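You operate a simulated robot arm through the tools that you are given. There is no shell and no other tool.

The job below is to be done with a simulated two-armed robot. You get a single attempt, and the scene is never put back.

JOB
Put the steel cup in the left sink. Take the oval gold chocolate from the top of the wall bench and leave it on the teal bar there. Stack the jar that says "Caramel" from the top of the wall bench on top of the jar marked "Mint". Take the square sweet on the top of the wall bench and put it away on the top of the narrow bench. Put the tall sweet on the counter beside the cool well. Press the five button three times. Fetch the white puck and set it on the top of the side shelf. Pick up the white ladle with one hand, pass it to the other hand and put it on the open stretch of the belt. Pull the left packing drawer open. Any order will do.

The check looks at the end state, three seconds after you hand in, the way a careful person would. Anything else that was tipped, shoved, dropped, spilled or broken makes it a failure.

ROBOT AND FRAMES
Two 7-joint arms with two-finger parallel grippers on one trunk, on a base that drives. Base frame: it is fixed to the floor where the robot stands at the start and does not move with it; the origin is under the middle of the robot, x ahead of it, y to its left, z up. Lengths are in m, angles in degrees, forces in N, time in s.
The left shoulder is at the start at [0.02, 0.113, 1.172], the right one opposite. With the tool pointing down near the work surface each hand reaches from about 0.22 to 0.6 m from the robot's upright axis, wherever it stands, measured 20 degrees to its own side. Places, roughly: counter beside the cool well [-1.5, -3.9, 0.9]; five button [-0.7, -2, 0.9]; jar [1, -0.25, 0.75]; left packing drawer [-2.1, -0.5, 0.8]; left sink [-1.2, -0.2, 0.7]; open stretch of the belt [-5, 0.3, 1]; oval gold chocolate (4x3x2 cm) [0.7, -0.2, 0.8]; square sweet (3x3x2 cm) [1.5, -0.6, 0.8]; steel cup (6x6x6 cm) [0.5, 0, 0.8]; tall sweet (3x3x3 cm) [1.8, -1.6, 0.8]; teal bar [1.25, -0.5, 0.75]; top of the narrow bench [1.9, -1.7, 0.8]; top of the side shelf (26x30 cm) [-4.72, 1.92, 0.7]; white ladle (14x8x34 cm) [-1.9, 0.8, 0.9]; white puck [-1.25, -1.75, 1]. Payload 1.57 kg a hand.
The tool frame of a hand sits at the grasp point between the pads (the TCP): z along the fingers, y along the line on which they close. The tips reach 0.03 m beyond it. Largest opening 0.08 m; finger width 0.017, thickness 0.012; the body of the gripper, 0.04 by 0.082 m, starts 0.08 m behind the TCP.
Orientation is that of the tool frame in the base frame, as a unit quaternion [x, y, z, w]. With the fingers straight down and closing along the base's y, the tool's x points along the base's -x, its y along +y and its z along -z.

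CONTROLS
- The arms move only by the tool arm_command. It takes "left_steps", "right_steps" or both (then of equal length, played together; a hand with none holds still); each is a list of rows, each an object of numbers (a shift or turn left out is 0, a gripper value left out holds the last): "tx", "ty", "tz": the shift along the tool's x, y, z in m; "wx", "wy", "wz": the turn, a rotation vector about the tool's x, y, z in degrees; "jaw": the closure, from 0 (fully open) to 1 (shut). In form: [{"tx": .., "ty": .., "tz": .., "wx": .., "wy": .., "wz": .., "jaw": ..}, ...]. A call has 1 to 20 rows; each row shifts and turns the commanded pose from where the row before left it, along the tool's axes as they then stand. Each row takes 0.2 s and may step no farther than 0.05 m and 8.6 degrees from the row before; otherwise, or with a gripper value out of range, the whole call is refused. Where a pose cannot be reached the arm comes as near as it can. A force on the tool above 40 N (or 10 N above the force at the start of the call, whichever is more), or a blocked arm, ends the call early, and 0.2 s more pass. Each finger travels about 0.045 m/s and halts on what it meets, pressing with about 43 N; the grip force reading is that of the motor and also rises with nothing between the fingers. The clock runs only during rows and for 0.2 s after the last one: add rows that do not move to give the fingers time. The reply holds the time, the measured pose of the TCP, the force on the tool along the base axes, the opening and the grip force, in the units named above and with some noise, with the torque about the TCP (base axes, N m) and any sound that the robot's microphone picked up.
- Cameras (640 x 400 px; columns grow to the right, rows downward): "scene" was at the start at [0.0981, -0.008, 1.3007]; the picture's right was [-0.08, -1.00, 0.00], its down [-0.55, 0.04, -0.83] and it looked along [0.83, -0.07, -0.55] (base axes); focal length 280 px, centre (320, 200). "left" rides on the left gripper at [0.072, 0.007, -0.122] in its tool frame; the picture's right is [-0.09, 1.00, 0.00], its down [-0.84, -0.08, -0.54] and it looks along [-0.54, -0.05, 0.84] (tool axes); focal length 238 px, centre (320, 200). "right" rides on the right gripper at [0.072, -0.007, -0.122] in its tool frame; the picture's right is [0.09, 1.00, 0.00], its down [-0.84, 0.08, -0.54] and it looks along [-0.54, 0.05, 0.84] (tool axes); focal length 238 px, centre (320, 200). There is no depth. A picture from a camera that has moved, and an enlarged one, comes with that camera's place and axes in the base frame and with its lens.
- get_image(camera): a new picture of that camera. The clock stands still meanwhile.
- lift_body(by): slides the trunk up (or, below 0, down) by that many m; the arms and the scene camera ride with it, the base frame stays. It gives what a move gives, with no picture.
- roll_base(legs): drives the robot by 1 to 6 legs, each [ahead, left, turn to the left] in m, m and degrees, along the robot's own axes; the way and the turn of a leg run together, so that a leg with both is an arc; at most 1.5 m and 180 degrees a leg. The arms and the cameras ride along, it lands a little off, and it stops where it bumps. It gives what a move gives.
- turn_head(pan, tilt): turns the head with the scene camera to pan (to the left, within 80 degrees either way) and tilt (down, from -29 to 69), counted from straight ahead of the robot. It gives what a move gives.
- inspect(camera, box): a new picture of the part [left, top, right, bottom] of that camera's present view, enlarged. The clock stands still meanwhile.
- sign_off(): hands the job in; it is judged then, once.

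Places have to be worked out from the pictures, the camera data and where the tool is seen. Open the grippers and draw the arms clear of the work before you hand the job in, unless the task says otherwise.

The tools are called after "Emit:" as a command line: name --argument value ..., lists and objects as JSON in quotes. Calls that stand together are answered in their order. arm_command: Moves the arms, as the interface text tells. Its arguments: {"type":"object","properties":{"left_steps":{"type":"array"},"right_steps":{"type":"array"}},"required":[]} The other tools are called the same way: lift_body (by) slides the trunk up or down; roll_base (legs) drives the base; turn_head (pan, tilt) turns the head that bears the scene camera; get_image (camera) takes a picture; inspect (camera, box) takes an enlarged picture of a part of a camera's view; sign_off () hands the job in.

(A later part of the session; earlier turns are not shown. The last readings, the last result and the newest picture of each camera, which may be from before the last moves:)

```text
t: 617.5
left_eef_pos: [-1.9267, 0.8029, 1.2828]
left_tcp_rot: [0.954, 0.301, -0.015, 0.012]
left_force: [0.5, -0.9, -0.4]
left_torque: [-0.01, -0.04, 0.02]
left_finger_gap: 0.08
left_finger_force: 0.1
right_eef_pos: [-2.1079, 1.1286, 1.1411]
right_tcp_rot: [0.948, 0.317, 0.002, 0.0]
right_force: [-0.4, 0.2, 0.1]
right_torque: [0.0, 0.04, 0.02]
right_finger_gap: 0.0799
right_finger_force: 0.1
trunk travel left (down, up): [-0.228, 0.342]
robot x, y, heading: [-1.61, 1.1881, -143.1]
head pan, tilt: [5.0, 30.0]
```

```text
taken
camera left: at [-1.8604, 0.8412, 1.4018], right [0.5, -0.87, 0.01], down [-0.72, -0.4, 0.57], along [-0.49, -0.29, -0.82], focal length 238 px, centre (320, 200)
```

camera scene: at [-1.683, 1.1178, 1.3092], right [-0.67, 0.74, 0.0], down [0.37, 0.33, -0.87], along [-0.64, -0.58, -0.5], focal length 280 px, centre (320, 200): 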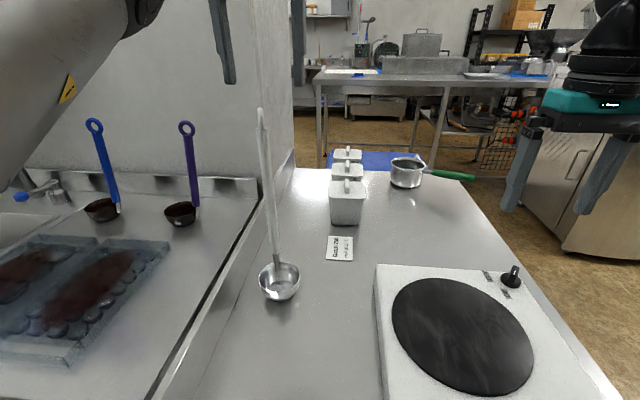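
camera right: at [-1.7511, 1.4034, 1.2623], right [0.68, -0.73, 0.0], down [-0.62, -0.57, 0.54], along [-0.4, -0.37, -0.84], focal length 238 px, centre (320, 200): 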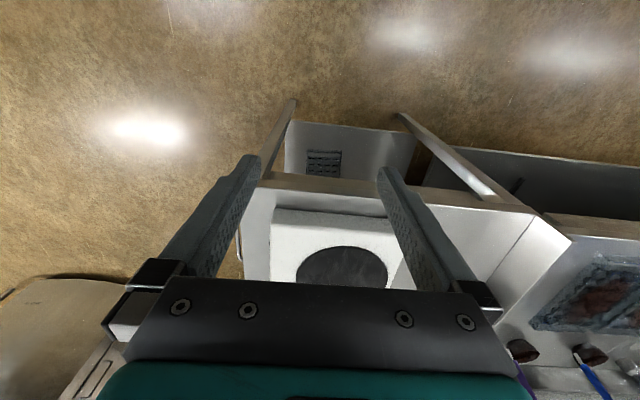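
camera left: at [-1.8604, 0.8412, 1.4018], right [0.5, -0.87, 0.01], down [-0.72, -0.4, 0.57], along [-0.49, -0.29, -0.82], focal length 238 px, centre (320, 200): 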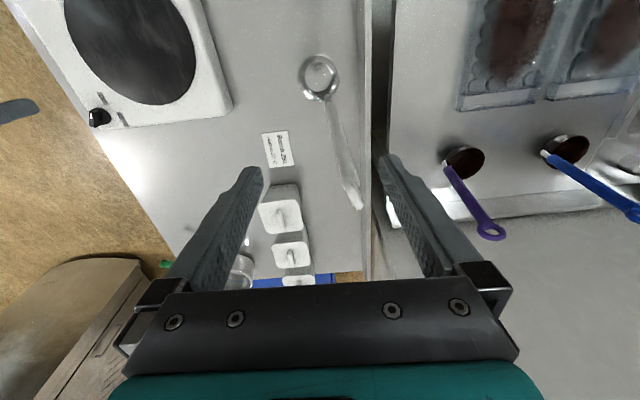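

The handle leans slightly away: top ≈[-1.977,0.721,1.19]. I raise the trunk 0.1 m for reach and move the left hand above the ring first.

Emit:
lift_body --by 0.1

Emit:
arm_command --left_steps '[{"tx": -0.035, "ty": 0.0145}, {"tx": -0.035, "ty": 0.0145}, {"tz": 0.03}, {"tz": 0.03}, {}]'

Emit:
get_image --camera "left"

Emit:
get_image --camera "scene"

```text
t: 618.9
left_eef_pos: [-1.9276, 0.8033, 1.3827]
left_tcp_rot: [0.954, 0.301, -0.014, 0.01]
left_force: [0.4, 0.7, -0.4]
left_torque: [0.0, -0.01, -0.02]
left_finger_gap: 0.0801
left_finger_force: 0.1
right_eef_pos: [-2.1082, 1.1283, 1.2401]
right_tcp_rot: [0.949, 0.317, 0.001, 0.0]
right_force: [-0.3, -0.1, -0.5]
right_torque: [-0.02, -0.03, -0.01]
right_finger_gap: 0.0799
right_finger_force: 0.0
trunk travel left (down, up): [-0.328, 0.242]
robot x, y, heading: [-1.6076, 1.1834, -142.9]
head pan, tilt: [5.0, 30.0]
```

```text
t: 620.1
left_eef_pos: [-1.9174, 0.7665, 1.3106]
left_tcp_rot: [0.953, 0.301, -0.015, 0.01]
left_force: [0.0, 0.4, -0.3]
left_torque: [-0.01, -0.01, 0.04]
left_finger_gap: 0.0799
left_finger_force: 0.1
left hand out of reach, approached as far as the arm can: row 1, 2
right_eef_pos: [-2.1086, 1.1279, 1.2401]
right_tcp_rot: [0.948, 0.317, 0.001, -0.001]
right_force: [0.3, 0.2, 0.9]
right_torque: [-0.01, -0.02, 0.04]
right_finger_gap: 0.08
right_finger_force: 0.0
trunk travel left (down, up): [-0.328, 0.242]
robot x, y, heading: [-1.6029, 1.1839, -142.9]
head pan, tilt: [5.0, 30.0]
```

```text
taken
camera left: at [-1.8512, 0.8057, 1.4287], right [0.5, -0.87, 0.01], down [-0.72, -0.4, 0.57], along [-0.49, -0.29, -0.82], focal length 238 px, centre (320, 200)
```

left: 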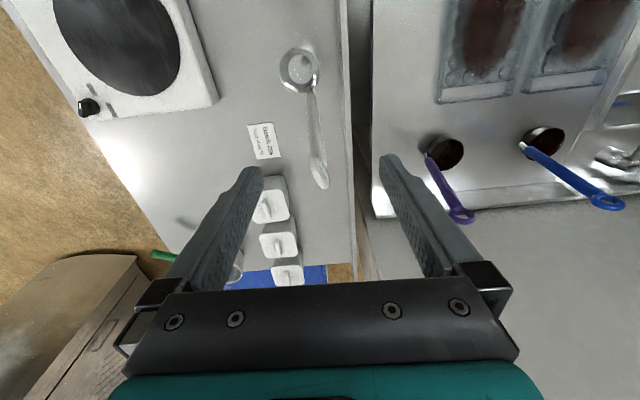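

```text
taken
camera scene: at [-1.6831, 1.1182, 1.4092], right [-0.67, 0.74, 0.0], down [0.37, 0.33, -0.87], along [-0.64, -0.58, -0.5], focal length 280 px, centre (320, 200)
```

scene: 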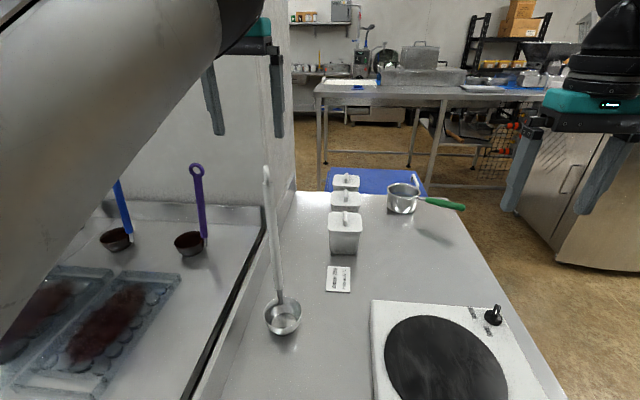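

Precise: ladle top [-1.962,0.741,1.203], handle leaning 8° forward. I pitch the left tool 16° for reach, move over the handle, and descend to z≈1.15.

Emit:
arm_command --left_steps '[{"wy": -8}, {"wy": -8}, {"tx": -0.02, "tz": 0.0066, "ty": -0.004}, {"tx": -0.021, "tz": 0.0067, "ty": -0.004}, {"tx": 0.0124, "tz": 0.038}, {}]'

Emit:
get_image --camera "left"

Emit:
get_image --camera "scene"

```text
t: 621.5
left_eef_pos: [-1.9616, 0.7345, 1.2759]
left_tcp_rot: [0.941, 0.299, -0.147, 0.051]
left_force: [-0.4, -0.5, 0.2]
left_torque: [0.01, 0.01, 0.01]
left_finger_gap: 0.08
left_finger_force: 0.0
left hand out of reach, approached as far as the arm can: row 2
right_eef_pos: [-2.1092, 1.1279, 1.2407]
right_tcp_rot: [0.948, 0.318, 0.001, 0.0]
right_force: [-0.5, 0.2, 0.5]
right_torque: [0.02, -0.02, -0.01]
right_finger_gap: 0.0797
right_finger_force: 0.1
trunk travel left (down, up): [-0.328, 0.242]
robot x, y, heading: [-1.6075, 1.1872, -142.9]
head pan, tilt: [5.0, 30.0]
```

```text
taken
camera left: at [-1.8695, 0.7912, 1.3687], right [0.5, -0.86, 0.04], down [-0.56, -0.3, 0.77], along [-0.66, -0.41, -0.63], focal length 238 px, centre (320, 200)
```

left: 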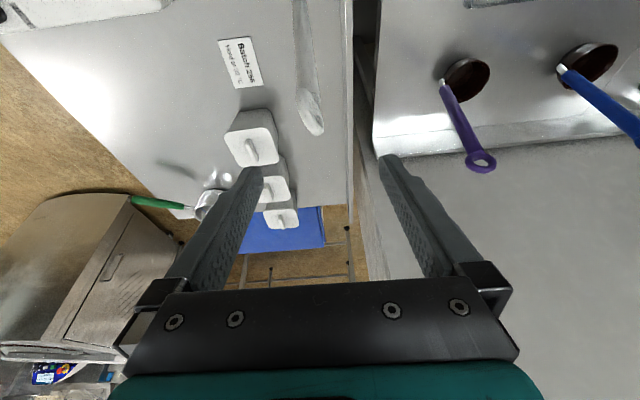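

```text
taken
camera scene: at [-1.6832, 1.1175, 1.4092], right [-0.67, 0.74, 0.0], down [0.37, 0.33, -0.87], along [-0.64, -0.58, -0.5], focal length 280 px, centre (320, 200)
```

scene: 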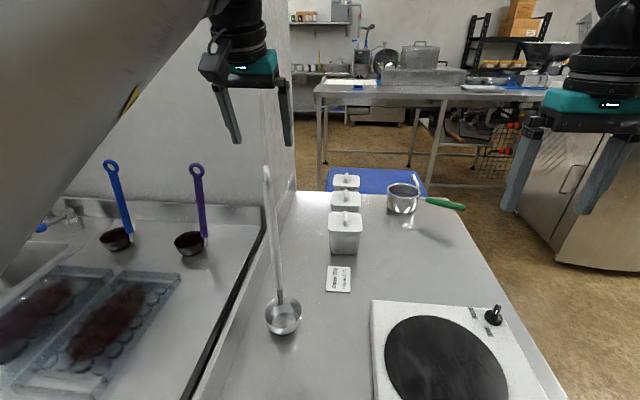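

The ring is between the fingers' span. Descend with small corrections, checking midway.

Emit:
arm_command --left_steps '[{"tx": 0.0164, "tz": 0.0388, "ty": -0.003}, {"tx": 0.0164, "tz": 0.0388, "ty": -0.003}, {}]'

Emit:
get_image --camera "left"

Emit:
inspect --camera "scene" --box '[180, 60, 380, 240]'

```text
t: 622.3
left_eef_pos: [-1.9618, 0.7251, 1.1976]
left_tcp_rot: [0.942, 0.297, -0.148, 0.05]
left_force: [-0.5, -0.1, -0.8]
left_torque: [-0.01, 0.0, -0.02]
left_finger_gap: 0.0799
left_finger_force: 0.1
left hand out of reach, approached as far as the arm can: row 1, 2
right_eef_pos: [-2.1084, 1.1287, 1.2401]
right_tcp_rot: [0.949, 0.316, 0.0, 0.0]
right_force: [-0.4, 0.2, 0.1]
right_torque: [-0.01, -0.02, -0.03]
right_finger_gap: 0.0802
right_finger_force: 0.1
trunk travel left (down, up): [-0.328, 0.242]
robot x, y, heading: [-1.6034, 1.1818, -143.2]
head pan, tilt: [5.0, 30.0]
```

```text
taken
camera left: at [-1.8701, 0.7818, 1.2911], right [0.5, -0.86, 0.04], down [-0.56, -0.29, 0.77], along [-0.66, -0.41, -0.63], focal length 238 px, centre (320, 200)
```

left: 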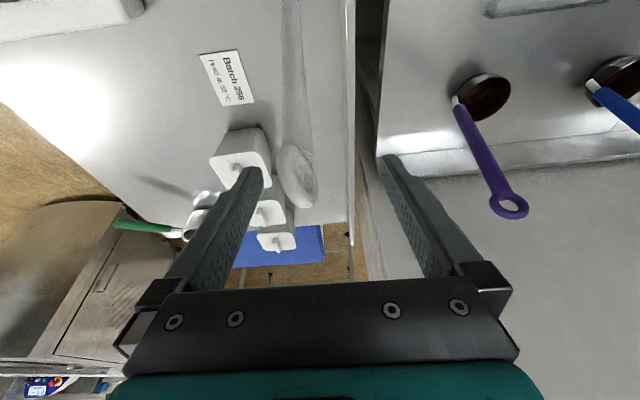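

```text
2.22 times, centred on (280, 150) of scene
camera zoom: at [-1.6828, 1.1182, 1.4092], right [-0.67, 0.74, 0.0], down [0.37, 0.33, -0.87], along [-0.64, -0.58, -0.5], focal length 623 px, centre (409, 311)
```

zoom: 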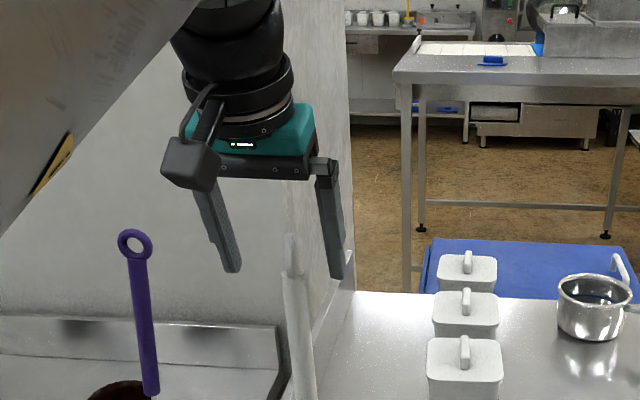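

The hand drifted left and forward; correct 1.3 cm right and 1 cm back.

Emit:
arm_command --left_steps '[{"ty": -0.007, "tx": 0.006, "tz": -0.002}, {"ty": -0.006, "tx": 0.0055, "tz": -0.002}, {}]'

Emit:
get_image --camera "left"

```text
t: 623.1
left_eef_pos: [-1.961, 0.7257, 1.199]
left_tcp_rot: [0.942, 0.298, -0.146, 0.05]
left_force: [0.5, 0.0, 0.8]
left_torque: [-0.04, 0.03, 0.0]
left_finger_gap: 0.0799
left_finger_force: 0.0
left hand out of reach, approached as far as the arm can: row 1, 2
right_eef_pos: [-2.109, 1.1278, 1.2398]
right_tcp_rot: [0.949, 0.316, 0.001, 0.0]
right_force: [0.6, -1.0, 0.0]
right_torque: [0.01, 0.01, 0.04]
right_finger_gap: 0.0799
right_finger_force: 0.0
trunk travel left (down, up): [-0.328, 0.242]
robot x, y, heading: [-1.6068, 1.1858, -143.1]
head pan, tilt: [5.0, 30.0]
```

```text
taken
camera left: at [-1.8704, 0.7815, 1.2924], right [0.5, -0.86, 0.04], down [-0.56, -0.3, 0.77], along [-0.66, -0.41, -0.64], focal length 238 px, centre (320, 200)
```

left: 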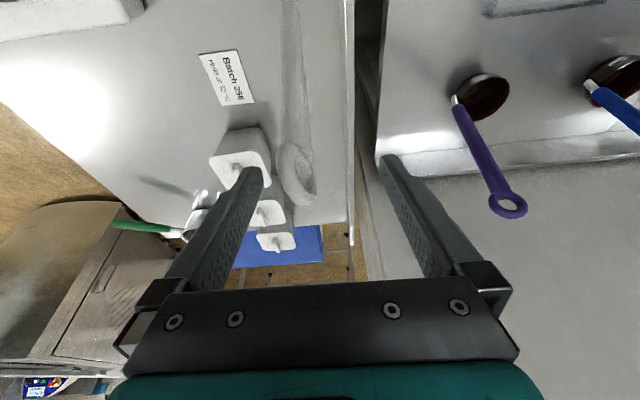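

The arm won't move inward here, so I adjust with the base (1.3 cm right, 1 cm back) and lower with the trunk.

Emit:
roll_base --legs '[[-0.01, -0.013, 0]]'

Emit:
get_image --camera "left"

```text
t: 623.9
left_eef_pos: [-1.9614, 0.7418, 1.2006]
left_tcp_rot: [0.942, 0.299, -0.146, 0.051]
left_force: [0.1, 0.2, 0.1]
left_torque: [0.03, 0.02, 0.02]
left_finger_gap: 0.08
left_finger_force: 0.0
right_eef_pos: [-2.1085, 1.1453, 1.2406]
right_tcp_rot: [0.948, 0.317, -0.001, 0.001]
right_force: [-0.9, 0.7, -0.2]
right_torque: [-0.05, 0.04, 0.02]
right_finger_gap: 0.08
right_finger_force: 0.1
trunk travel left (down, up): [-0.328, 0.242]
robot x, y, heading: [-1.6092, 1.201, -143.1]
head pan, tilt: [5.0, 30.0]
```

```text
taken
camera left: at [-1.8705, 0.7989, 1.2931], right [0.5, -0.86, 0.04], down [-0.56, -0.29, 0.77], along [-0.66, -0.41, -0.63], focal length 238 px, centre (320, 200)
```

left: 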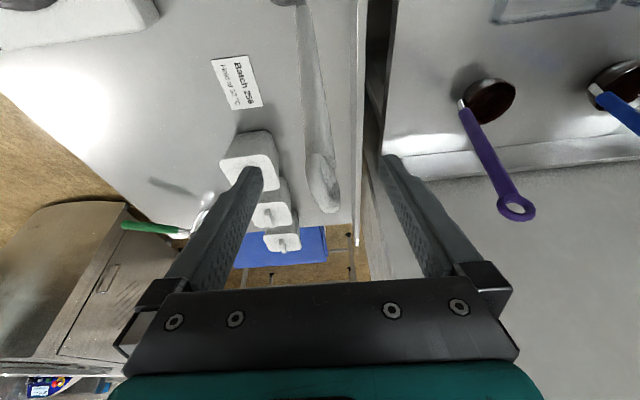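

Centred on the ring. Lower 4.5 cm with the trunk and close.

Emit:
lift_body --by -0.045

Emit:
get_image --camera "left"

Emit:
inspect --camera "scene" --box '[180, 60, 380, 240]'

```text
t: 624.7
left_eef_pos: [-1.9621, 0.741, 1.1545]
left_tcp_rot: [0.941, 0.3, -0.147, 0.05]
left_force: [-1.6, 0.1, -0.3]
left_torque: [-0.05, 0.03, 0.0]
left_finger_gap: 0.0802
left_finger_force: 0.0
right_eef_pos: [-2.1086, 1.1442, 1.1961]
right_tcp_rot: [0.948, 0.317, 0.001, 0.0]
right_force: [0.7, 0.2, -1.2]
right_torque: [-0.01, 0.0, 0.02]
right_finger_gap: 0.0802
right_finger_force: 0.0
trunk travel left (down, up): [-0.283, 0.287]
robot x, y, heading: [-1.6055, 1.2037, -143.4]
head pan, tilt: [5.0, 30.0]
```

```text
taken
camera left: at [-1.87, 0.7977, 1.2478], right [0.5, -0.86, 0.04], down [-0.56, -0.3, 0.77], along [-0.66, -0.41, -0.63], focal length 238 px, centre (320, 200)
```

left: 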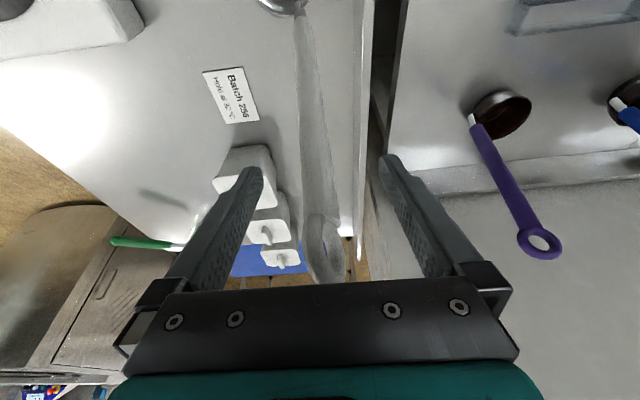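

```text
2.22 times, centred on (280, 150) of scene
camera zoom: at [-1.6828, 1.1342, 1.3642], right [-0.67, 0.74, 0.0], down [0.37, 0.33, -0.87], along [-0.64, -0.58, -0.5], focal length 623 px, centre (409, 311)
```

zoom: 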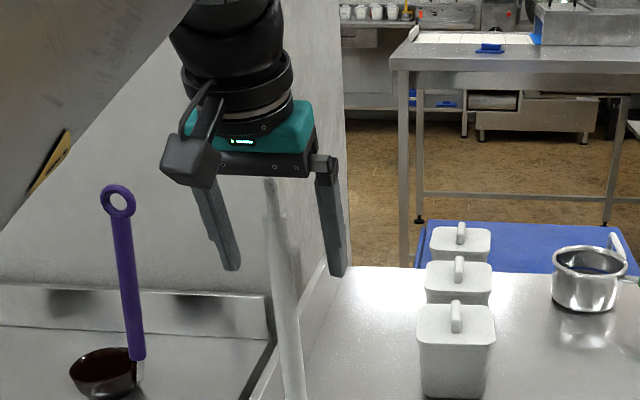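

Handle is between the fingers. Close the grip.

Emit:
arm_command --left_steps '[{"jaw": 0.5}, {"jaw": 1}, {}, {}, {}, {}, {}]'

Emit:
get_image --camera "left"

Emit:
get_image --camera "scene"

```text
t: 626.3
left_eef_pos: [-1.9613, 0.7413, 1.1556]
left_tcp_rot: [0.941, 0.3, -0.148, 0.051]
left_force: [-1.8, 1.6, 3.1]
left_torque: [0.74, 0.21, 0.16]
left_finger_gap: 0.0193
left_finger_force: 33.7
right_eef_pos: [-2.1079, 1.1432, 1.1952]
right_tcp_rot: [0.948, 0.317, 0.001, 0.0]
right_force: [0.3, 0.8, -0.4]
right_torque: [0.0, -0.01, 0.0]
right_finger_gap: 0.08
right_finger_force: 0.1
trunk travel left (down, up): [-0.283, 0.287]
robot x, y, heading: [-1.6064, 1.1981, -143.1]
head pan, tilt: [5.0, 30.0]
```

```text
taken
camera left: at [-1.8704, 0.7982, 1.2482], right [0.5, -0.86, 0.03], down [-0.56, -0.3, 0.77], along [-0.66, -0.41, -0.63], focal length 238 px, centre (320, 200)
```

left: 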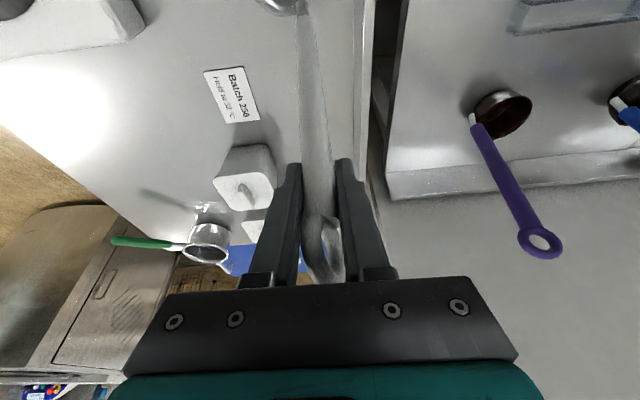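

```text
taken
camera scene: at [-1.6829, 1.1344, 1.3642], right [-0.67, 0.74, 0.0], down [0.37, 0.33, -0.87], along [-0.64, -0.58, -0.5], focal length 280 px, centre (320, 200)
```

scene: 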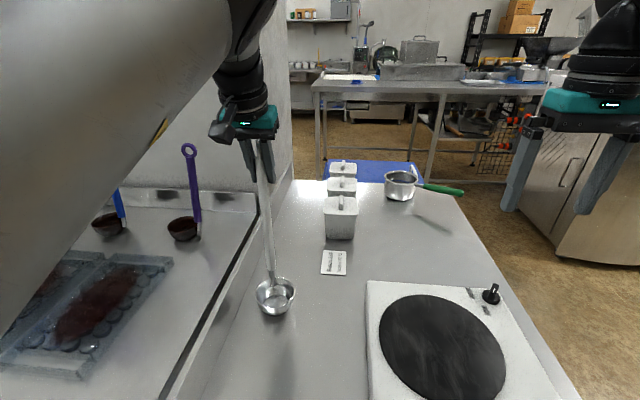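

Gripped (1.9 cm). Lift with the trunk 0.15 m and back away from the table.

Emit:
lift_body --by 0.15

Emit:
get_image --camera "scene"

Emit:
get_image --camera "left"

```text
t: 628.1
left_eef_pos: [-1.9625, 0.7418, 1.3045]
left_tcp_rot: [0.942, 0.299, -0.147, 0.05]
left_force: [0.8, 1.4, -0.8]
left_torque: [-0.04, 0.07, 0.01]
left_finger_gap: 0.0189
left_finger_force: 33.1
right_eef_pos: [-2.109, 1.1452, 1.345]
right_tcp_rot: [0.948, 0.317, 0.001, -0.001]
right_force: [-1.0, 0.0, 0.2]
right_torque: [0.02, -0.02, 0.0]
right_finger_gap: 0.0801
right_finger_force: 0.1
trunk travel left (down, up): [-0.433, 0.137]
robot x, y, heading: [-1.6056, 1.2035, -143.2]
head pan, tilt: [5.0, 30.0]
```

```text
taken
camera scene: at [-1.6832, 1.1339, 1.5141], right [-0.67, 0.74, 0.0], down [0.37, 0.33, -0.87], along [-0.64, -0.58, -0.5], focal length 280 px, centre (320, 200)
```

scene: 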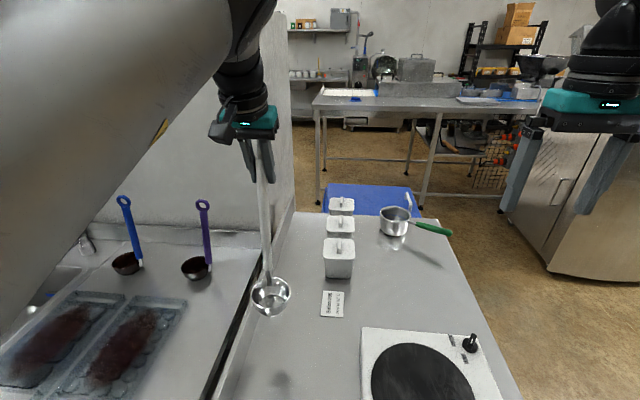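

```text
taken
camera left: at [-1.8705, 0.7976, 1.3975], right [0.5, -0.86, 0.04], down [-0.56, -0.3, 0.77], along [-0.66, -0.41, -0.63], focal length 238 px, centre (320, 200)
```

left: 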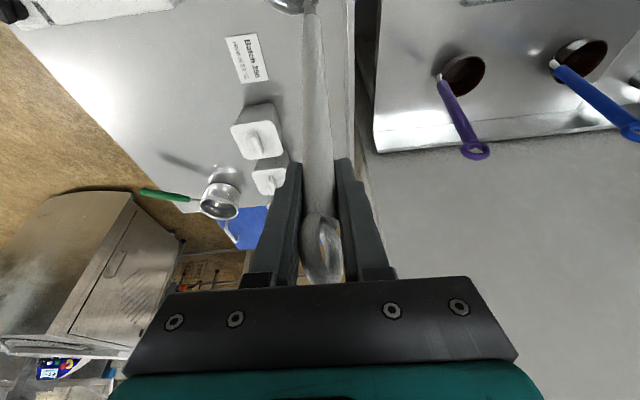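

Ladle held vertically. Back into the aisle for a clear handover.

Emit:
roll_base --legs '[[-0.35, 0, 0]]'

Emit:
arm_command --right_steps '[{"wy": -8}, {"wy": -8}, {"wy": -8}, {"wy": -8}, {"wy": -8}, {"wy": -8}, {"wy": -8}, {"wy": -6}, {}]'

Emit:
turn_head --pan 0 --tilt 25

Emit:
get_image --camera "scene"

Emit:
get_image --camera "right"

```text
t: 630.3
left_eef_pos: [-1.6853, 0.9518, 1.3046]
left_tcp_rot: [0.943, 0.296, -0.147, 0.049]
left_force: [0.7, 0.2, -1.6]
left_torque: [-0.01, 0.05, -0.01]
left_finger_gap: 0.0188
left_finger_force: 34.2
right_eef_pos: [-1.8314, 1.3553, 1.3454]
right_tcp_rot: [0.949, 0.314, -0.001, 0.0]
right_force: [0.6, -0.2, 0.5]
right_torque: [0.05, 0.02, 0.01]
right_finger_gap: 0.0802
right_finger_force: 0.2
trunk travel left (down, up): [-0.433, 0.137]
robot x, y, heading: [-1.3311, 1.411, -143.4]
head pan, tilt: [5.0, 30.0]
```

```text
t: 632.3
left_eef_pos: [-1.6868, 0.9512, 1.3045]
left_tcp_rot: [0.942, 0.297, -0.147, 0.049]
left_force: [-0.2, -0.4, -0.4]
left_torque: [-0.04, 0.07, 0.01]
left_finger_gap: 0.0191
left_finger_force: 32.8
right_eef_pos: [-1.8328, 1.3553, 1.3458]
right_tcp_rot: [0.814, 0.269, -0.489, 0.162]
right_force: [0.1, -0.2, 0.2]
right_torque: [-0.04, 0.01, 0.04]
right_finger_gap: 0.08
right_finger_force: 0.1
trunk travel left (down, up): [-0.433, 0.137]
robot x, y, heading: [-1.3315, 1.4109, -143.3]
head pan, tilt: [5.0, 30.0]
```

```text
t: 633.0
left_eef_pos: [-1.6874, 0.9501, 1.305]
left_tcp_rot: [0.943, 0.295, -0.148, 0.049]
left_force: [0.4, -0.3, -1.6]
left_torque: [-0.05, 0.07, -0.01]
left_finger_gap: 0.0187
left_finger_force: 32.9
right_eef_pos: [-1.8316, 1.3541, 1.3445]
right_tcp_rot: [0.814, 0.27, -0.488, 0.162]
right_force: [0.3, 0.3, 0.3]
right_torque: [0.0, -0.02, 0.0]
right_finger_gap: 0.08
right_finger_force: 0.1
trunk travel left (down, up): [-0.433, 0.137]
robot x, y, heading: [-1.3294, 1.4071, -143.9]
head pan, tilt: [0.0, 25.0]
```

```text
taken
camera scene: at [-1.4126, 1.3467, 1.5221], right [-0.6, 0.8, 0.0], down [0.34, 0.25, -0.91], along [-0.73, -0.54, -0.42], focal length 280 px, centre (320, 200)
```

scene: 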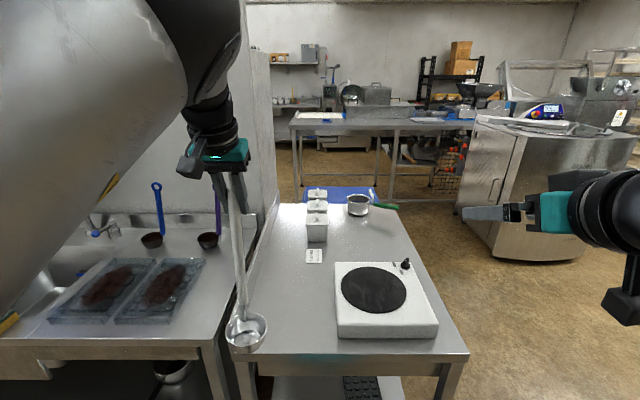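

```text
taken
camera right: at [-1.7228, 1.4461, 1.3394], right [0.63, -0.77, -0.08], down [0.11, -0.01, 0.99], along [-0.77, -0.63, 0.08], focal length 238 px, centre (320, 200)
```

right: 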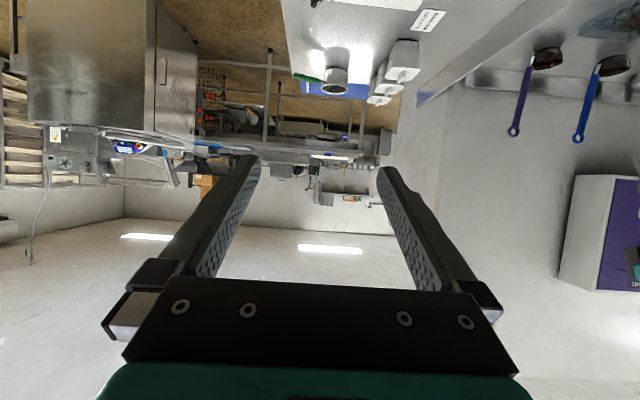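

Now bring the right hand (pitched forward 62°) low in front of the handle: first down/back, then left to the ladle's line.

Emit:
arm_command --right_steps '[{"tx": 0.0362, "tz": 0.0108}, {"tx": 0.0362, "tz": 0.0108}, {"tx": 0.0362, "tz": 0.0108}, {"tx": 0.0362, "tz": 0.0108}, {"ty": 0.045}, {"ty": 0.045}, {"ty": 0.045}, {"ty": 0.045}, {"ty": 0.045}, {"ty": 0.045}, {"ty": 0.045}, {}]'

Emit:
get_image --camera "scene"

Emit:
get_image --camera "right"

```text
t: 635.6
left_eef_pos: [-1.6865, 0.9524, 1.305]
left_tcp_rot: [0.942, 0.296, -0.147, 0.05]
left_force: [-0.4, 0.9, -1.5]
left_torque: [-0.07, 0.02, 0.01]
left_finger_gap: 0.019
left_finger_force: 33.5
right_eef_pos: [-1.6528, 1.1239, 1.2289]
right_tcp_rot: [0.814, 0.269, -0.489, 0.162]
right_force: [0.5, 0.1, -0.2]
right_torque: [-0.01, -0.01, 0.03]
right_finger_gap: 0.0803
right_finger_force: 0.1
right hand out of reach, approached as far as the arm can: row 4, 5, 6
trunk travel left (down, up): [-0.433, 0.137]
robot x, y, heading: [-1.3313, 1.4104, -143.2]
head pan, tilt: [0.0, 25.0]
```

```text
taken
camera scene: at [-1.4133, 1.3478, 1.5221], right [-0.6, 0.8, 0.0], down [0.34, 0.25, -0.91], along [-0.73, -0.54, -0.42], focal length 280 px, centre (320, 200)
```

scene: 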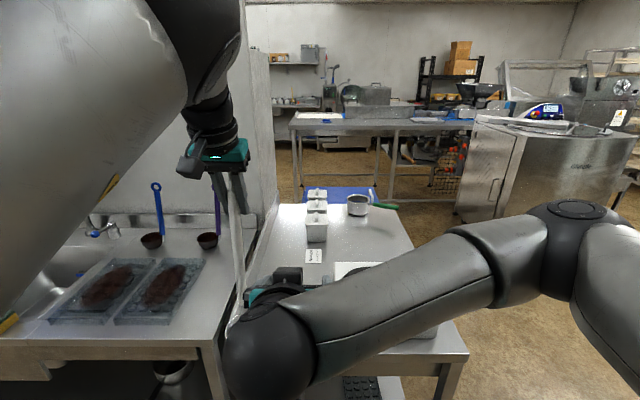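

```text
taken
camera right: at [-1.5442, 1.215, 1.2227], right [0.63, -0.77, -0.08], down [0.11, -0.01, 0.99], along [-0.77, -0.63, 0.08], focal length 238 px, centre (320, 200)
```

right: 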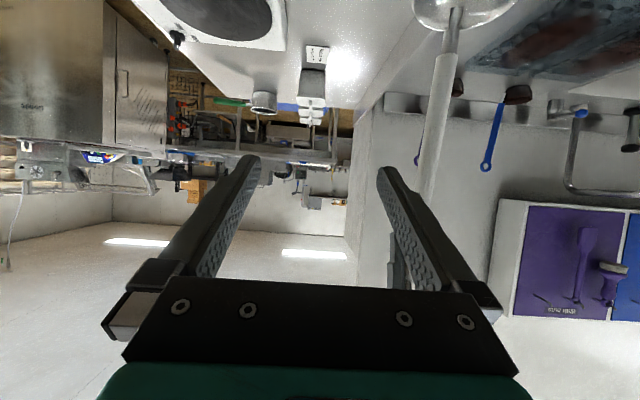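

The handle is ≈12.5 cm to the left of the right hand's axis. Move there and slightly down.

Emit:
arm_command --right_steps '[{"ty": 0.04, "tx": 0.0103, "tz": 0.0055}, {"ty": 0.04, "tx": 0.0103, "tz": 0.0055}, {"ty": 0.04, "tx": 0.0103, "tz": 0.0055}, {}]'

Emit:
get_image --camera "right"

Emit:
get_image --camera "scene"

```text
t: 636.6
left_eef_pos: [-1.6868, 0.952, 1.3051]
left_tcp_rot: [0.942, 0.296, -0.147, 0.049]
left_force: [0.0, 0.3, -1.3]
left_torque: [-0.07, 0.02, 0.01]
left_finger_gap: 0.0189
left_finger_force: 33.1
right_eef_pos: [-1.5828, 1.0281, 1.1928]
right_tcp_rot: [0.814, 0.269, -0.488, 0.162]
right_force: [-0.4, -0.8, -0.1]
right_torque: [-0.01, 0.02, -0.01]
right_finger_gap: 0.0798
right_finger_force: 0.0
trunk travel left (down, up): [-0.433, 0.137]
robot x, y, heading: [-1.3328, 1.4107, -143.4]
head pan, tilt: [0.0, 25.0]
```

```text
taken
camera right: at [-1.4729, 1.1205, 1.1863], right [0.63, -0.77, -0.08], down [0.11, -0.01, 0.99], along [-0.77, -0.63, 0.08], focal length 238 px, centre (320, 200)
```

right: 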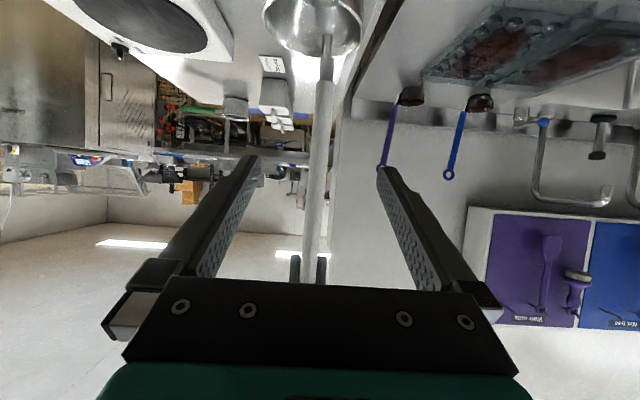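

```text
taken
camera scene: at [-1.4134, 1.3476, 1.5221], right [-0.6, 0.8, 0.0], down [0.34, 0.25, -0.91], along [-0.73, -0.54, -0.42], focal length 280 px, centre (320, 200)
```

scene: 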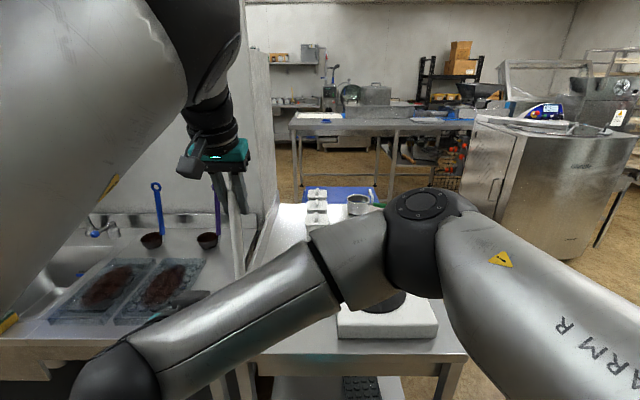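

Handle is centred between the right fingers. Advance 12 cm toward it.

Emit:
arm_command --right_steps '[{"tx": -0.01, "tz": 0.04}, {"tx": -0.01, "tz": 0.04}, {}]'

Emit:
get_image --camera "right"

```text
t: 637.4
left_eef_pos: [-1.6882, 0.9515, 1.3046]
left_tcp_rot: [0.942, 0.297, -0.148, 0.05]
left_force: [0.0, 0.0, -0.9]
left_torque: [-0.05, 0.08, 0.0]
left_finger_gap: 0.0189
left_finger_force: 32.5
right_eef_pos: [-1.6451, 0.9813, 1.175]
right_tcp_rot: [0.814, 0.27, -0.488, 0.162]
right_force: [-0.5, 0.0, 0.5]
right_torque: [0.02, 0.01, 0.01]
right_finger_gap: 0.0801
right_finger_force: 0.1
trunk travel left (down, up): [-0.433, 0.137]
robot x, y, heading: [-1.3312, 1.4076, -143.3]
head pan, tilt: [0.0, 25.0]
```

```text
taken
camera right: at [-1.5359, 1.0729, 1.1694], right [0.63, -0.77, -0.08], down [0.11, -0.01, 0.99], along [-0.77, -0.63, 0.08], focal length 238 px, centre (320, 200)
```

right: 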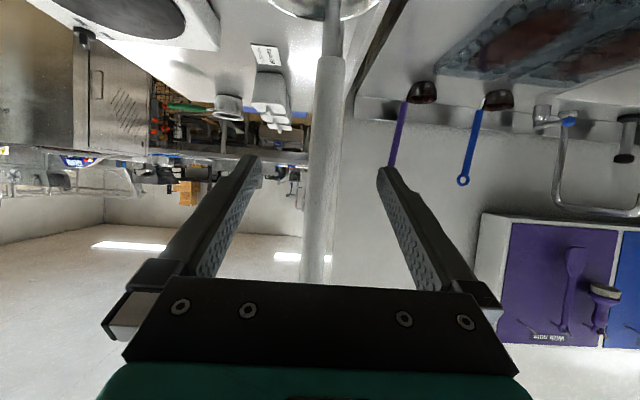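

Emit:
inspect --camera "right" --box '[240, 60, 400, 280]'

Emit:
turn_head --pan 15 --tilt 40

Emit:
get_image --camera "scene"

```text
1.82 times, centred on (320, 170) of right
camera zoom: at [-1.5359, 1.0729, 1.1694], right [0.63, -0.77, -0.08], down [0.11, -0.01, 0.99], along [-0.77, -0.63, 0.08], focal length 433 px, centre (320, 254)
```

zoom: 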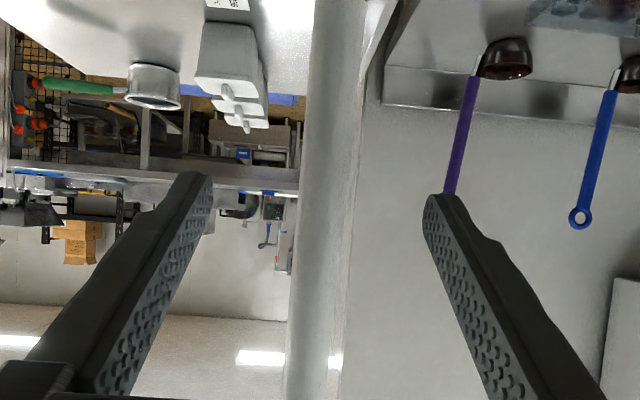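

```text
t: 638.2
left_eef_pos: [-1.6872, 0.9515, 1.305]
left_tcp_rot: [0.943, 0.296, -0.147, 0.05]
left_force: [0.4, -0.4, -0.3]
left_torque: [-0.07, 0.03, 0.02]
left_finger_gap: 0.0187
left_finger_force: 32.8
right_eef_pos: [-1.6439, 0.981, 1.1748]
right_tcp_rot: [0.814, 0.269, -0.488, 0.162]
right_force: [-0.4, 0.1, 1.0]
right_torque: [0.0, 0.01, 0.03]
right_finger_gap: 0.0799
right_finger_force: 0.0
trunk travel left (down, up): [-0.433, 0.137]
robot x, y, heading: [-1.3316, 1.4087, -143.4]
head pan, tilt: [15.0, 40.0]
```

```text
taken
camera scene: at [-1.3915, 1.3352, 1.4989], right [-0.78, 0.62, 0.0], down [0.4, 0.5, -0.77], along [-0.48, -0.6, -0.64], focal length 280 px, centre (320, 200)
```

scene: 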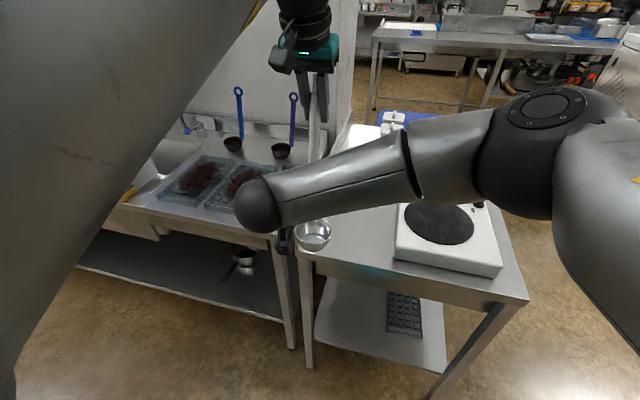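

The handle lies ≈1.6 cm beyond the right TCP. Advance 1.8 cm and close the right hand.

Emit:
arm_command --right_steps '[{"tx": -0.0085, "tz": 0.0159}, {}, {"jaw": 0.5}, {"jaw": 1}, {}, {}, {}, {}]'

Emit:
get_image --camera "right"

```text
t: 640.0
left_eef_pos: [-1.6866, 0.9519, 1.3047]
left_tcp_rot: [0.942, 0.296, -0.148, 0.05]
left_force: [-0.1, 1.6, -1.2]
left_torque: [0.35, 0.1, 0.05]
left_finger_gap: 0.019
left_finger_force: 33.1
right_eef_pos: [-1.6599, 0.9707, 1.1753]
right_tcp_rot: [0.814, 0.27, -0.488, 0.161]
right_force: [0.7, -2.2, 0.1]
right_torque: [0.02, -0.01, 0.06]
right_finger_gap: 0.0188
right_finger_force: 32.7
trunk travel left (down, up): [-0.433, 0.137]
robot x, y, heading: [-1.3303, 1.4082, -143.4]
head pan, tilt: [15.0, 40.0]
```

```text
taken
camera right: at [-1.5503, 1.0623, 1.1686], right [0.63, -0.77, -0.08], down [0.11, -0.01, 0.99], along [-0.77, -0.63, 0.08], focal length 238 px, centre (320, 200)
```

right: 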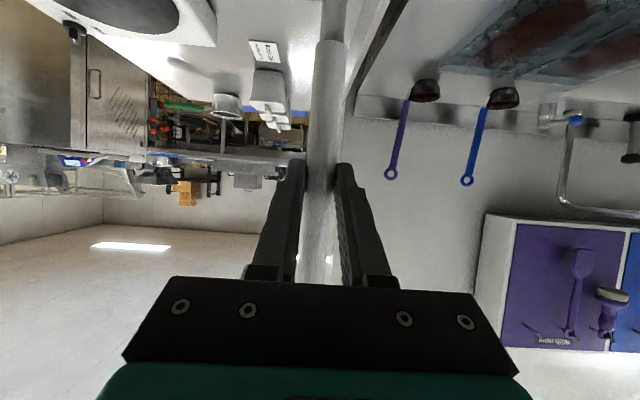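

Both hands hold the ladle. Open the left hand and lift it off upward.

Emit:
arm_command --left_steps '[{"jaw": 0.4}, {"jaw": 0}, {}, {}, {}]'

Emit:
arm_command --left_steps '[{"tz": -0.03}, {"tz": -0.03}, {"tz": -0.03}, {"tz": -0.03}, {}]'

Emit:
get_image --camera "left"

Emit:
get_image --camera "scene"

```text
t: 641.2
left_eef_pos: [-1.6861, 0.9495, 1.3036]
left_tcp_rot: [0.943, 0.295, -0.147, 0.049]
left_force: [0.0, 0.2, 0.1]
left_torque: [-0.01, -0.02, 0.0]
left_finger_gap: 0.0801
left_finger_force: 0.1
right_eef_pos: [-1.6594, 0.9711, 1.1742]
right_tcp_rot: [0.814, 0.269, -0.489, 0.162]
right_force: [1.0, -0.4, -0.6]
right_torque: [-0.05, -0.02, -0.02]
right_finger_gap: 0.0185
right_finger_force: 33.0
trunk travel left (down, up): [-0.433, 0.137]
robot x, y, heading: [-1.3276, 1.4114, -143.4]
head pan, tilt: [15.0, 40.0]
```

```text
t: 642.4
left_eef_pos: [-1.657, 0.9713, 1.4152]
left_tcp_rot: [0.943, 0.297, -0.145, 0.047]
left_force: [-0.3, -0.1, -0.1]
left_torque: [0.0, 0.01, -0.02]
left_finger_gap: 0.0801
left_finger_force: 0.1
right_eef_pos: [-1.662, 0.9705, 1.1742]
right_tcp_rot: [0.815, 0.269, -0.488, 0.161]
right_force: [1.0, -1.1, 0.8]
right_torque: [-0.04, 0.02, 0.01]
right_finger_gap: 0.0185
right_finger_force: 33.2
trunk travel left (down, up): [-0.433, 0.137]
robot x, y, heading: [-1.3307, 1.4077, -143.6]
head pan, tilt: [15.0, 40.0]
```

```text
taken
camera left: at [-1.5664, 1.0269, 1.5097], right [0.5, -0.87, 0.03], down [-0.57, -0.3, 0.77], along [-0.66, -0.4, -0.64], focal length 238 px, centre (320, 200)
```

left: 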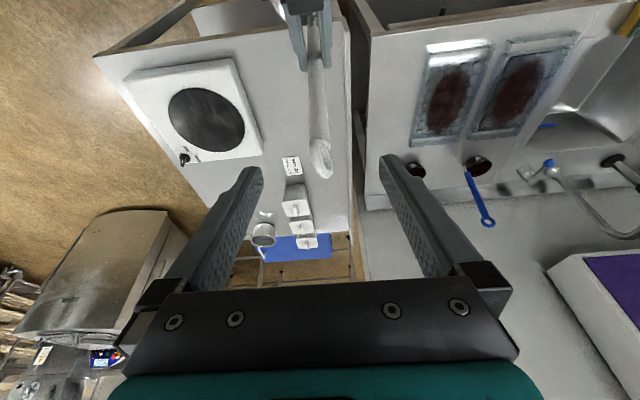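

```text
taken
camera scene: at [-1.392, 1.3306, 1.5076], right [-0.8, 0.6, 0.0], down [0.34, 0.45, -0.83], along [-0.5, -0.66, -0.56], focal length 280 px, centre (320, 200)
```

scene: 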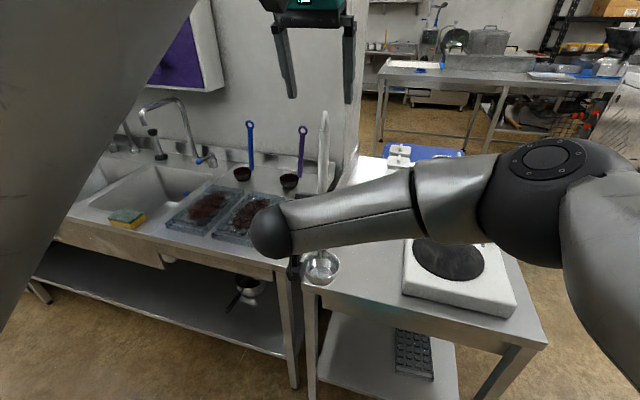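

Handover done: the right hand holds the ladle. Now drive around to the belt: back off, strafe right, then forward through the passage.

Emit:
roll_base --legs '[[-0.12, 0, 0.4], [0, -0.9, 0], [1.4, 0, 0]]'

Emit:
turn_head --pan -15 --tilt 20

Emit:
get_image --camera "scene"

Emit:
get_image --camera "right"

```text
t: 654.5
left_eef_pos: [-3.1881, 0.9111, 1.4173]
left_tcp_rot: [0.938, 0.31, -0.145, 0.052]
left_force: [0.2, 0.4, 0.6]
left_torque: [0.04, -0.06, 0.02]
left_finger_gap: 0.0801
left_finger_force: 0.0
right_eef_pos: [-3.1917, 0.9095, 1.174]
right_tcp_rot: [0.81, 0.282, -0.486, 0.169]
right_force: [0.0, 0.5, -1.8]
right_torque: [-0.02, 0.01, 0.0]
right_finger_gap: 0.0186
right_finger_force: 32.9
trunk travel left (down, up): [-0.433, 0.137]
robot x, y, heading: [-2.8726, 1.3562, -141.7]
head pan, tilt: [15.0, 40.0]
```

```text
t: 655.4
left_eef_pos: [-3.1874, 0.9115, 1.4174]
left_tcp_rot: [0.938, 0.311, -0.146, 0.052]
left_force: [0.1, -0.3, 0.2]
left_torque: [0.01, 0.02, 0.0]
left_finger_gap: 0.0797
left_finger_force: 0.1
right_eef_pos: [-3.1907, 0.9103, 1.1743]
right_tcp_rot: [0.81, 0.282, -0.486, 0.169]
right_force: [-0.1, -0.4, -1.2]
right_torque: [0.0, -0.01, -0.04]
right_finger_gap: 0.0186
right_finger_force: 33.2
trunk travel left (down, up): [-0.433, 0.137]
robot x, y, heading: [-2.871, 1.3533, -141.5]
head pan, tilt: [-15.0, 20.0]
```

```text
taken
camera scene: at [-2.9682, 1.313, 1.5302], right [-0.4, 0.92, 0.0], down [0.31, 0.14, -0.94], along [-0.86, -0.37, -0.34], focal length 280 px, centre (320, 200)
```

scene: 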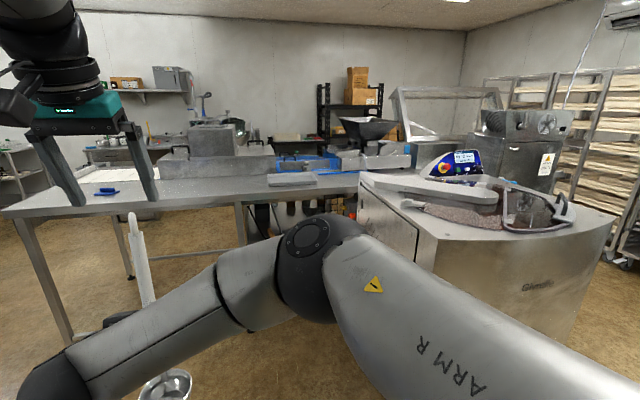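

```text
taken
camera right: at [-3.0842, 1.0044, 1.1686], right [0.65, -0.75, -0.08], down [0.11, -0.01, 0.99], along [-0.75, -0.66, 0.08], focal length 238 px, centre (320, 200)
```

right: 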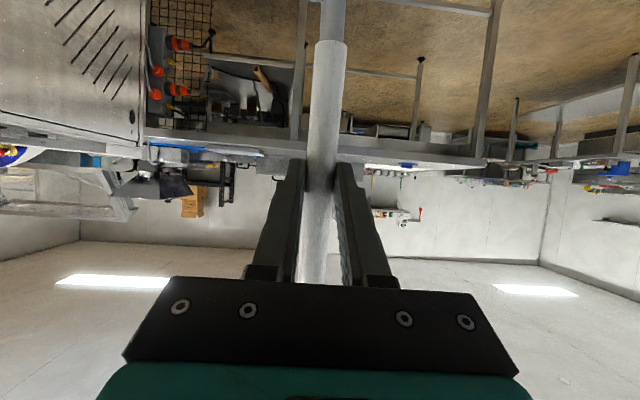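

Emit:
inspect --camera "scene" --box '[180, 90, 440, 230]'

Emit:
inspect --camera "scene" --box '[0, 110, 260, 250]'

```text
2.46 times, centred on (310, 160) of scene
camera zoom: at [-2.9682, 1.313, 1.5302], right [-0.4, 0.92, 0.0], down [0.31, 0.14, -0.94], along [-0.86, -0.37, -0.34], focal length 690 px, centre (345, 298)
```

zoom: 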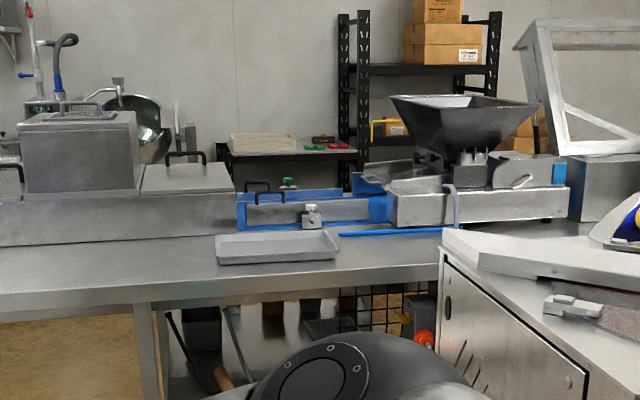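

```text
2.46 times, centred on (130, 180) of scene
camera zoom: at [-2.9682, 1.313, 1.5302], right [-0.4, 0.92, 0.0], down [0.31, 0.14, -0.94], along [-0.86, -0.37, -0.34], focal length 690 px, centre (788, 249)
```

zoom: 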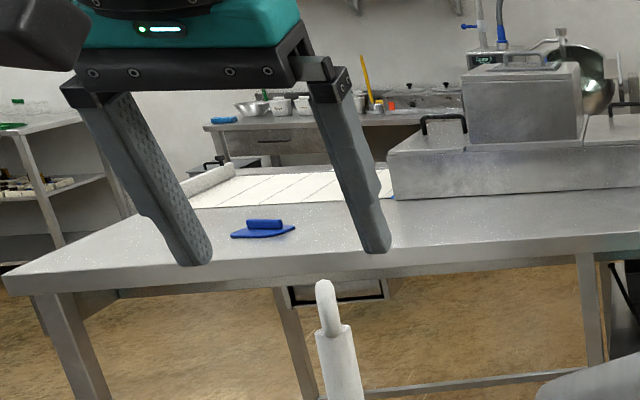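

The belt line: the blue open stretch near the enrober is ≈0.65 m behind the table's front edge — too far from this side. I'll go around the table's far end to the back side of the line.

Emit:
roll_base --legs '[[1.05, 0.03, -1.6], [0, 0, 90], [0, -0.15, 0], [1.5, 0, 0]]'

Emit:
turn_head --pan -60 --tilt 25

Emit:
get_image --camera "scene"

Emit:
turn_head --pan 0 --tilt 25

Emit:
get_image --camera "scene"

```text
t: 672.9
left_eef_pos: [-2.4885, -0.9449, 1.418]
left_tcp_rot: [0.457, 0.876, -0.068, 0.138]
left_force: [0.4, -0.7, 0.9]
left_torque: [-0.02, -0.01, 0.01]
left_finger_gap: 0.0801
left_finger_force: 0.1
right_eef_pos: [-2.4867, -0.9471, 1.1741]
right_tcp_rot: [0.386, 0.766, -0.232, 0.459]
right_force: [-0.5, -0.9, -1.1]
right_torque: [0.02, -0.01, 0.03]
right_finger_gap: 0.0186
right_finger_force: 32.4
trunk travel left (down, up): [-0.433, 0.137]
robot x, y, heading: [-2.9245, -0.6191, -53.5]
head pan, tilt: [-15.0, 20.0]
```

```text
t: 674.0
left_eef_pos: [-2.4889, -0.9431, 1.4183]
left_tcp_rot: [0.459, 0.875, -0.068, 0.138]
left_force: [-0.3, -0.2, -0.2]
left_torque: [0.01, 0.03, 0.03]
left_finger_gap: 0.0799
left_finger_force: 0.1
right_eef_pos: [-2.4866, -0.9477, 1.1742]
right_tcp_rot: [0.387, 0.765, -0.232, 0.459]
right_force: [0.9, -0.5, -1.1]
right_torque: [-0.04, -0.04, 0.02]
right_finger_gap: 0.0187
right_finger_force: 33.3
trunk travel left (down, up): [-0.433, 0.137]
robot x, y, heading: [-2.9268, -0.6173, -53.5]
head pan, tilt: [-60.0, 25.0]
```

```text
taken
camera scene: at [-2.9552, -0.71, 1.5221], right [-0.92, 0.4, 0.0], down [0.17, 0.39, -0.91], along [-0.36, -0.83, -0.42], focal length 280 px, centre (320, 200)
```

scene: 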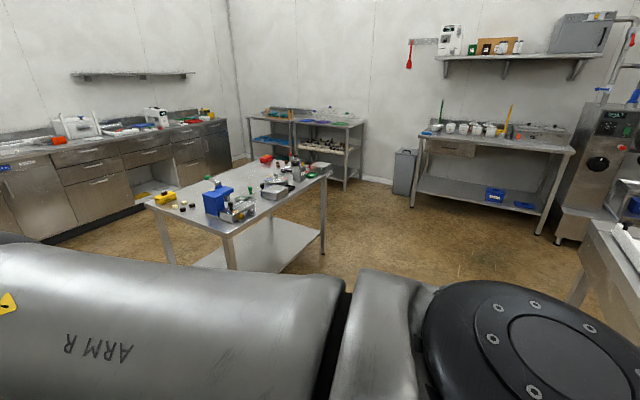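

```text
t: 675.3
left_eef_pos: [-2.4878, -0.9451, 1.4175]
left_tcp_rot: [0.457, 0.876, -0.068, 0.138]
left_force: [-0.2, -0.5, 0.0]
left_torque: [0.01, -0.02, 0.03]
left_finger_gap: 0.08
left_finger_force: 0.1
right_eef_pos: [-2.4876, -0.9475, 1.1744]
right_tcp_rot: [0.386, 0.765, -0.233, 0.46]
right_force: [0.0, 0.0, -1.3]
right_torque: [0.01, -0.02, 0.01]
right_finger_gap: 0.0185
right_finger_force: 32.7
trunk travel left (down, up): [-0.433, 0.137]
robot x, y, heading: [-2.9226, -0.6165, -53.5]
head pan, tilt: [0.0, 25.0]
```

```text
taken
camera scene: at [-2.8638, -0.6996, 1.5221], right [-0.8, -0.59, 0.0], down [-0.25, 0.34, -0.91], along [0.54, -0.73, -0.42], focal length 280 px, centre (320, 200)
```

scene: 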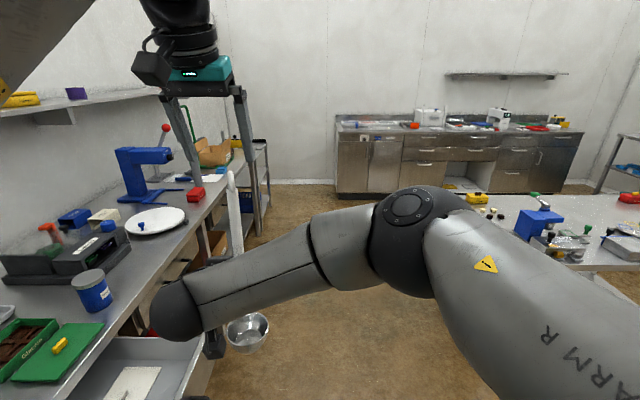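

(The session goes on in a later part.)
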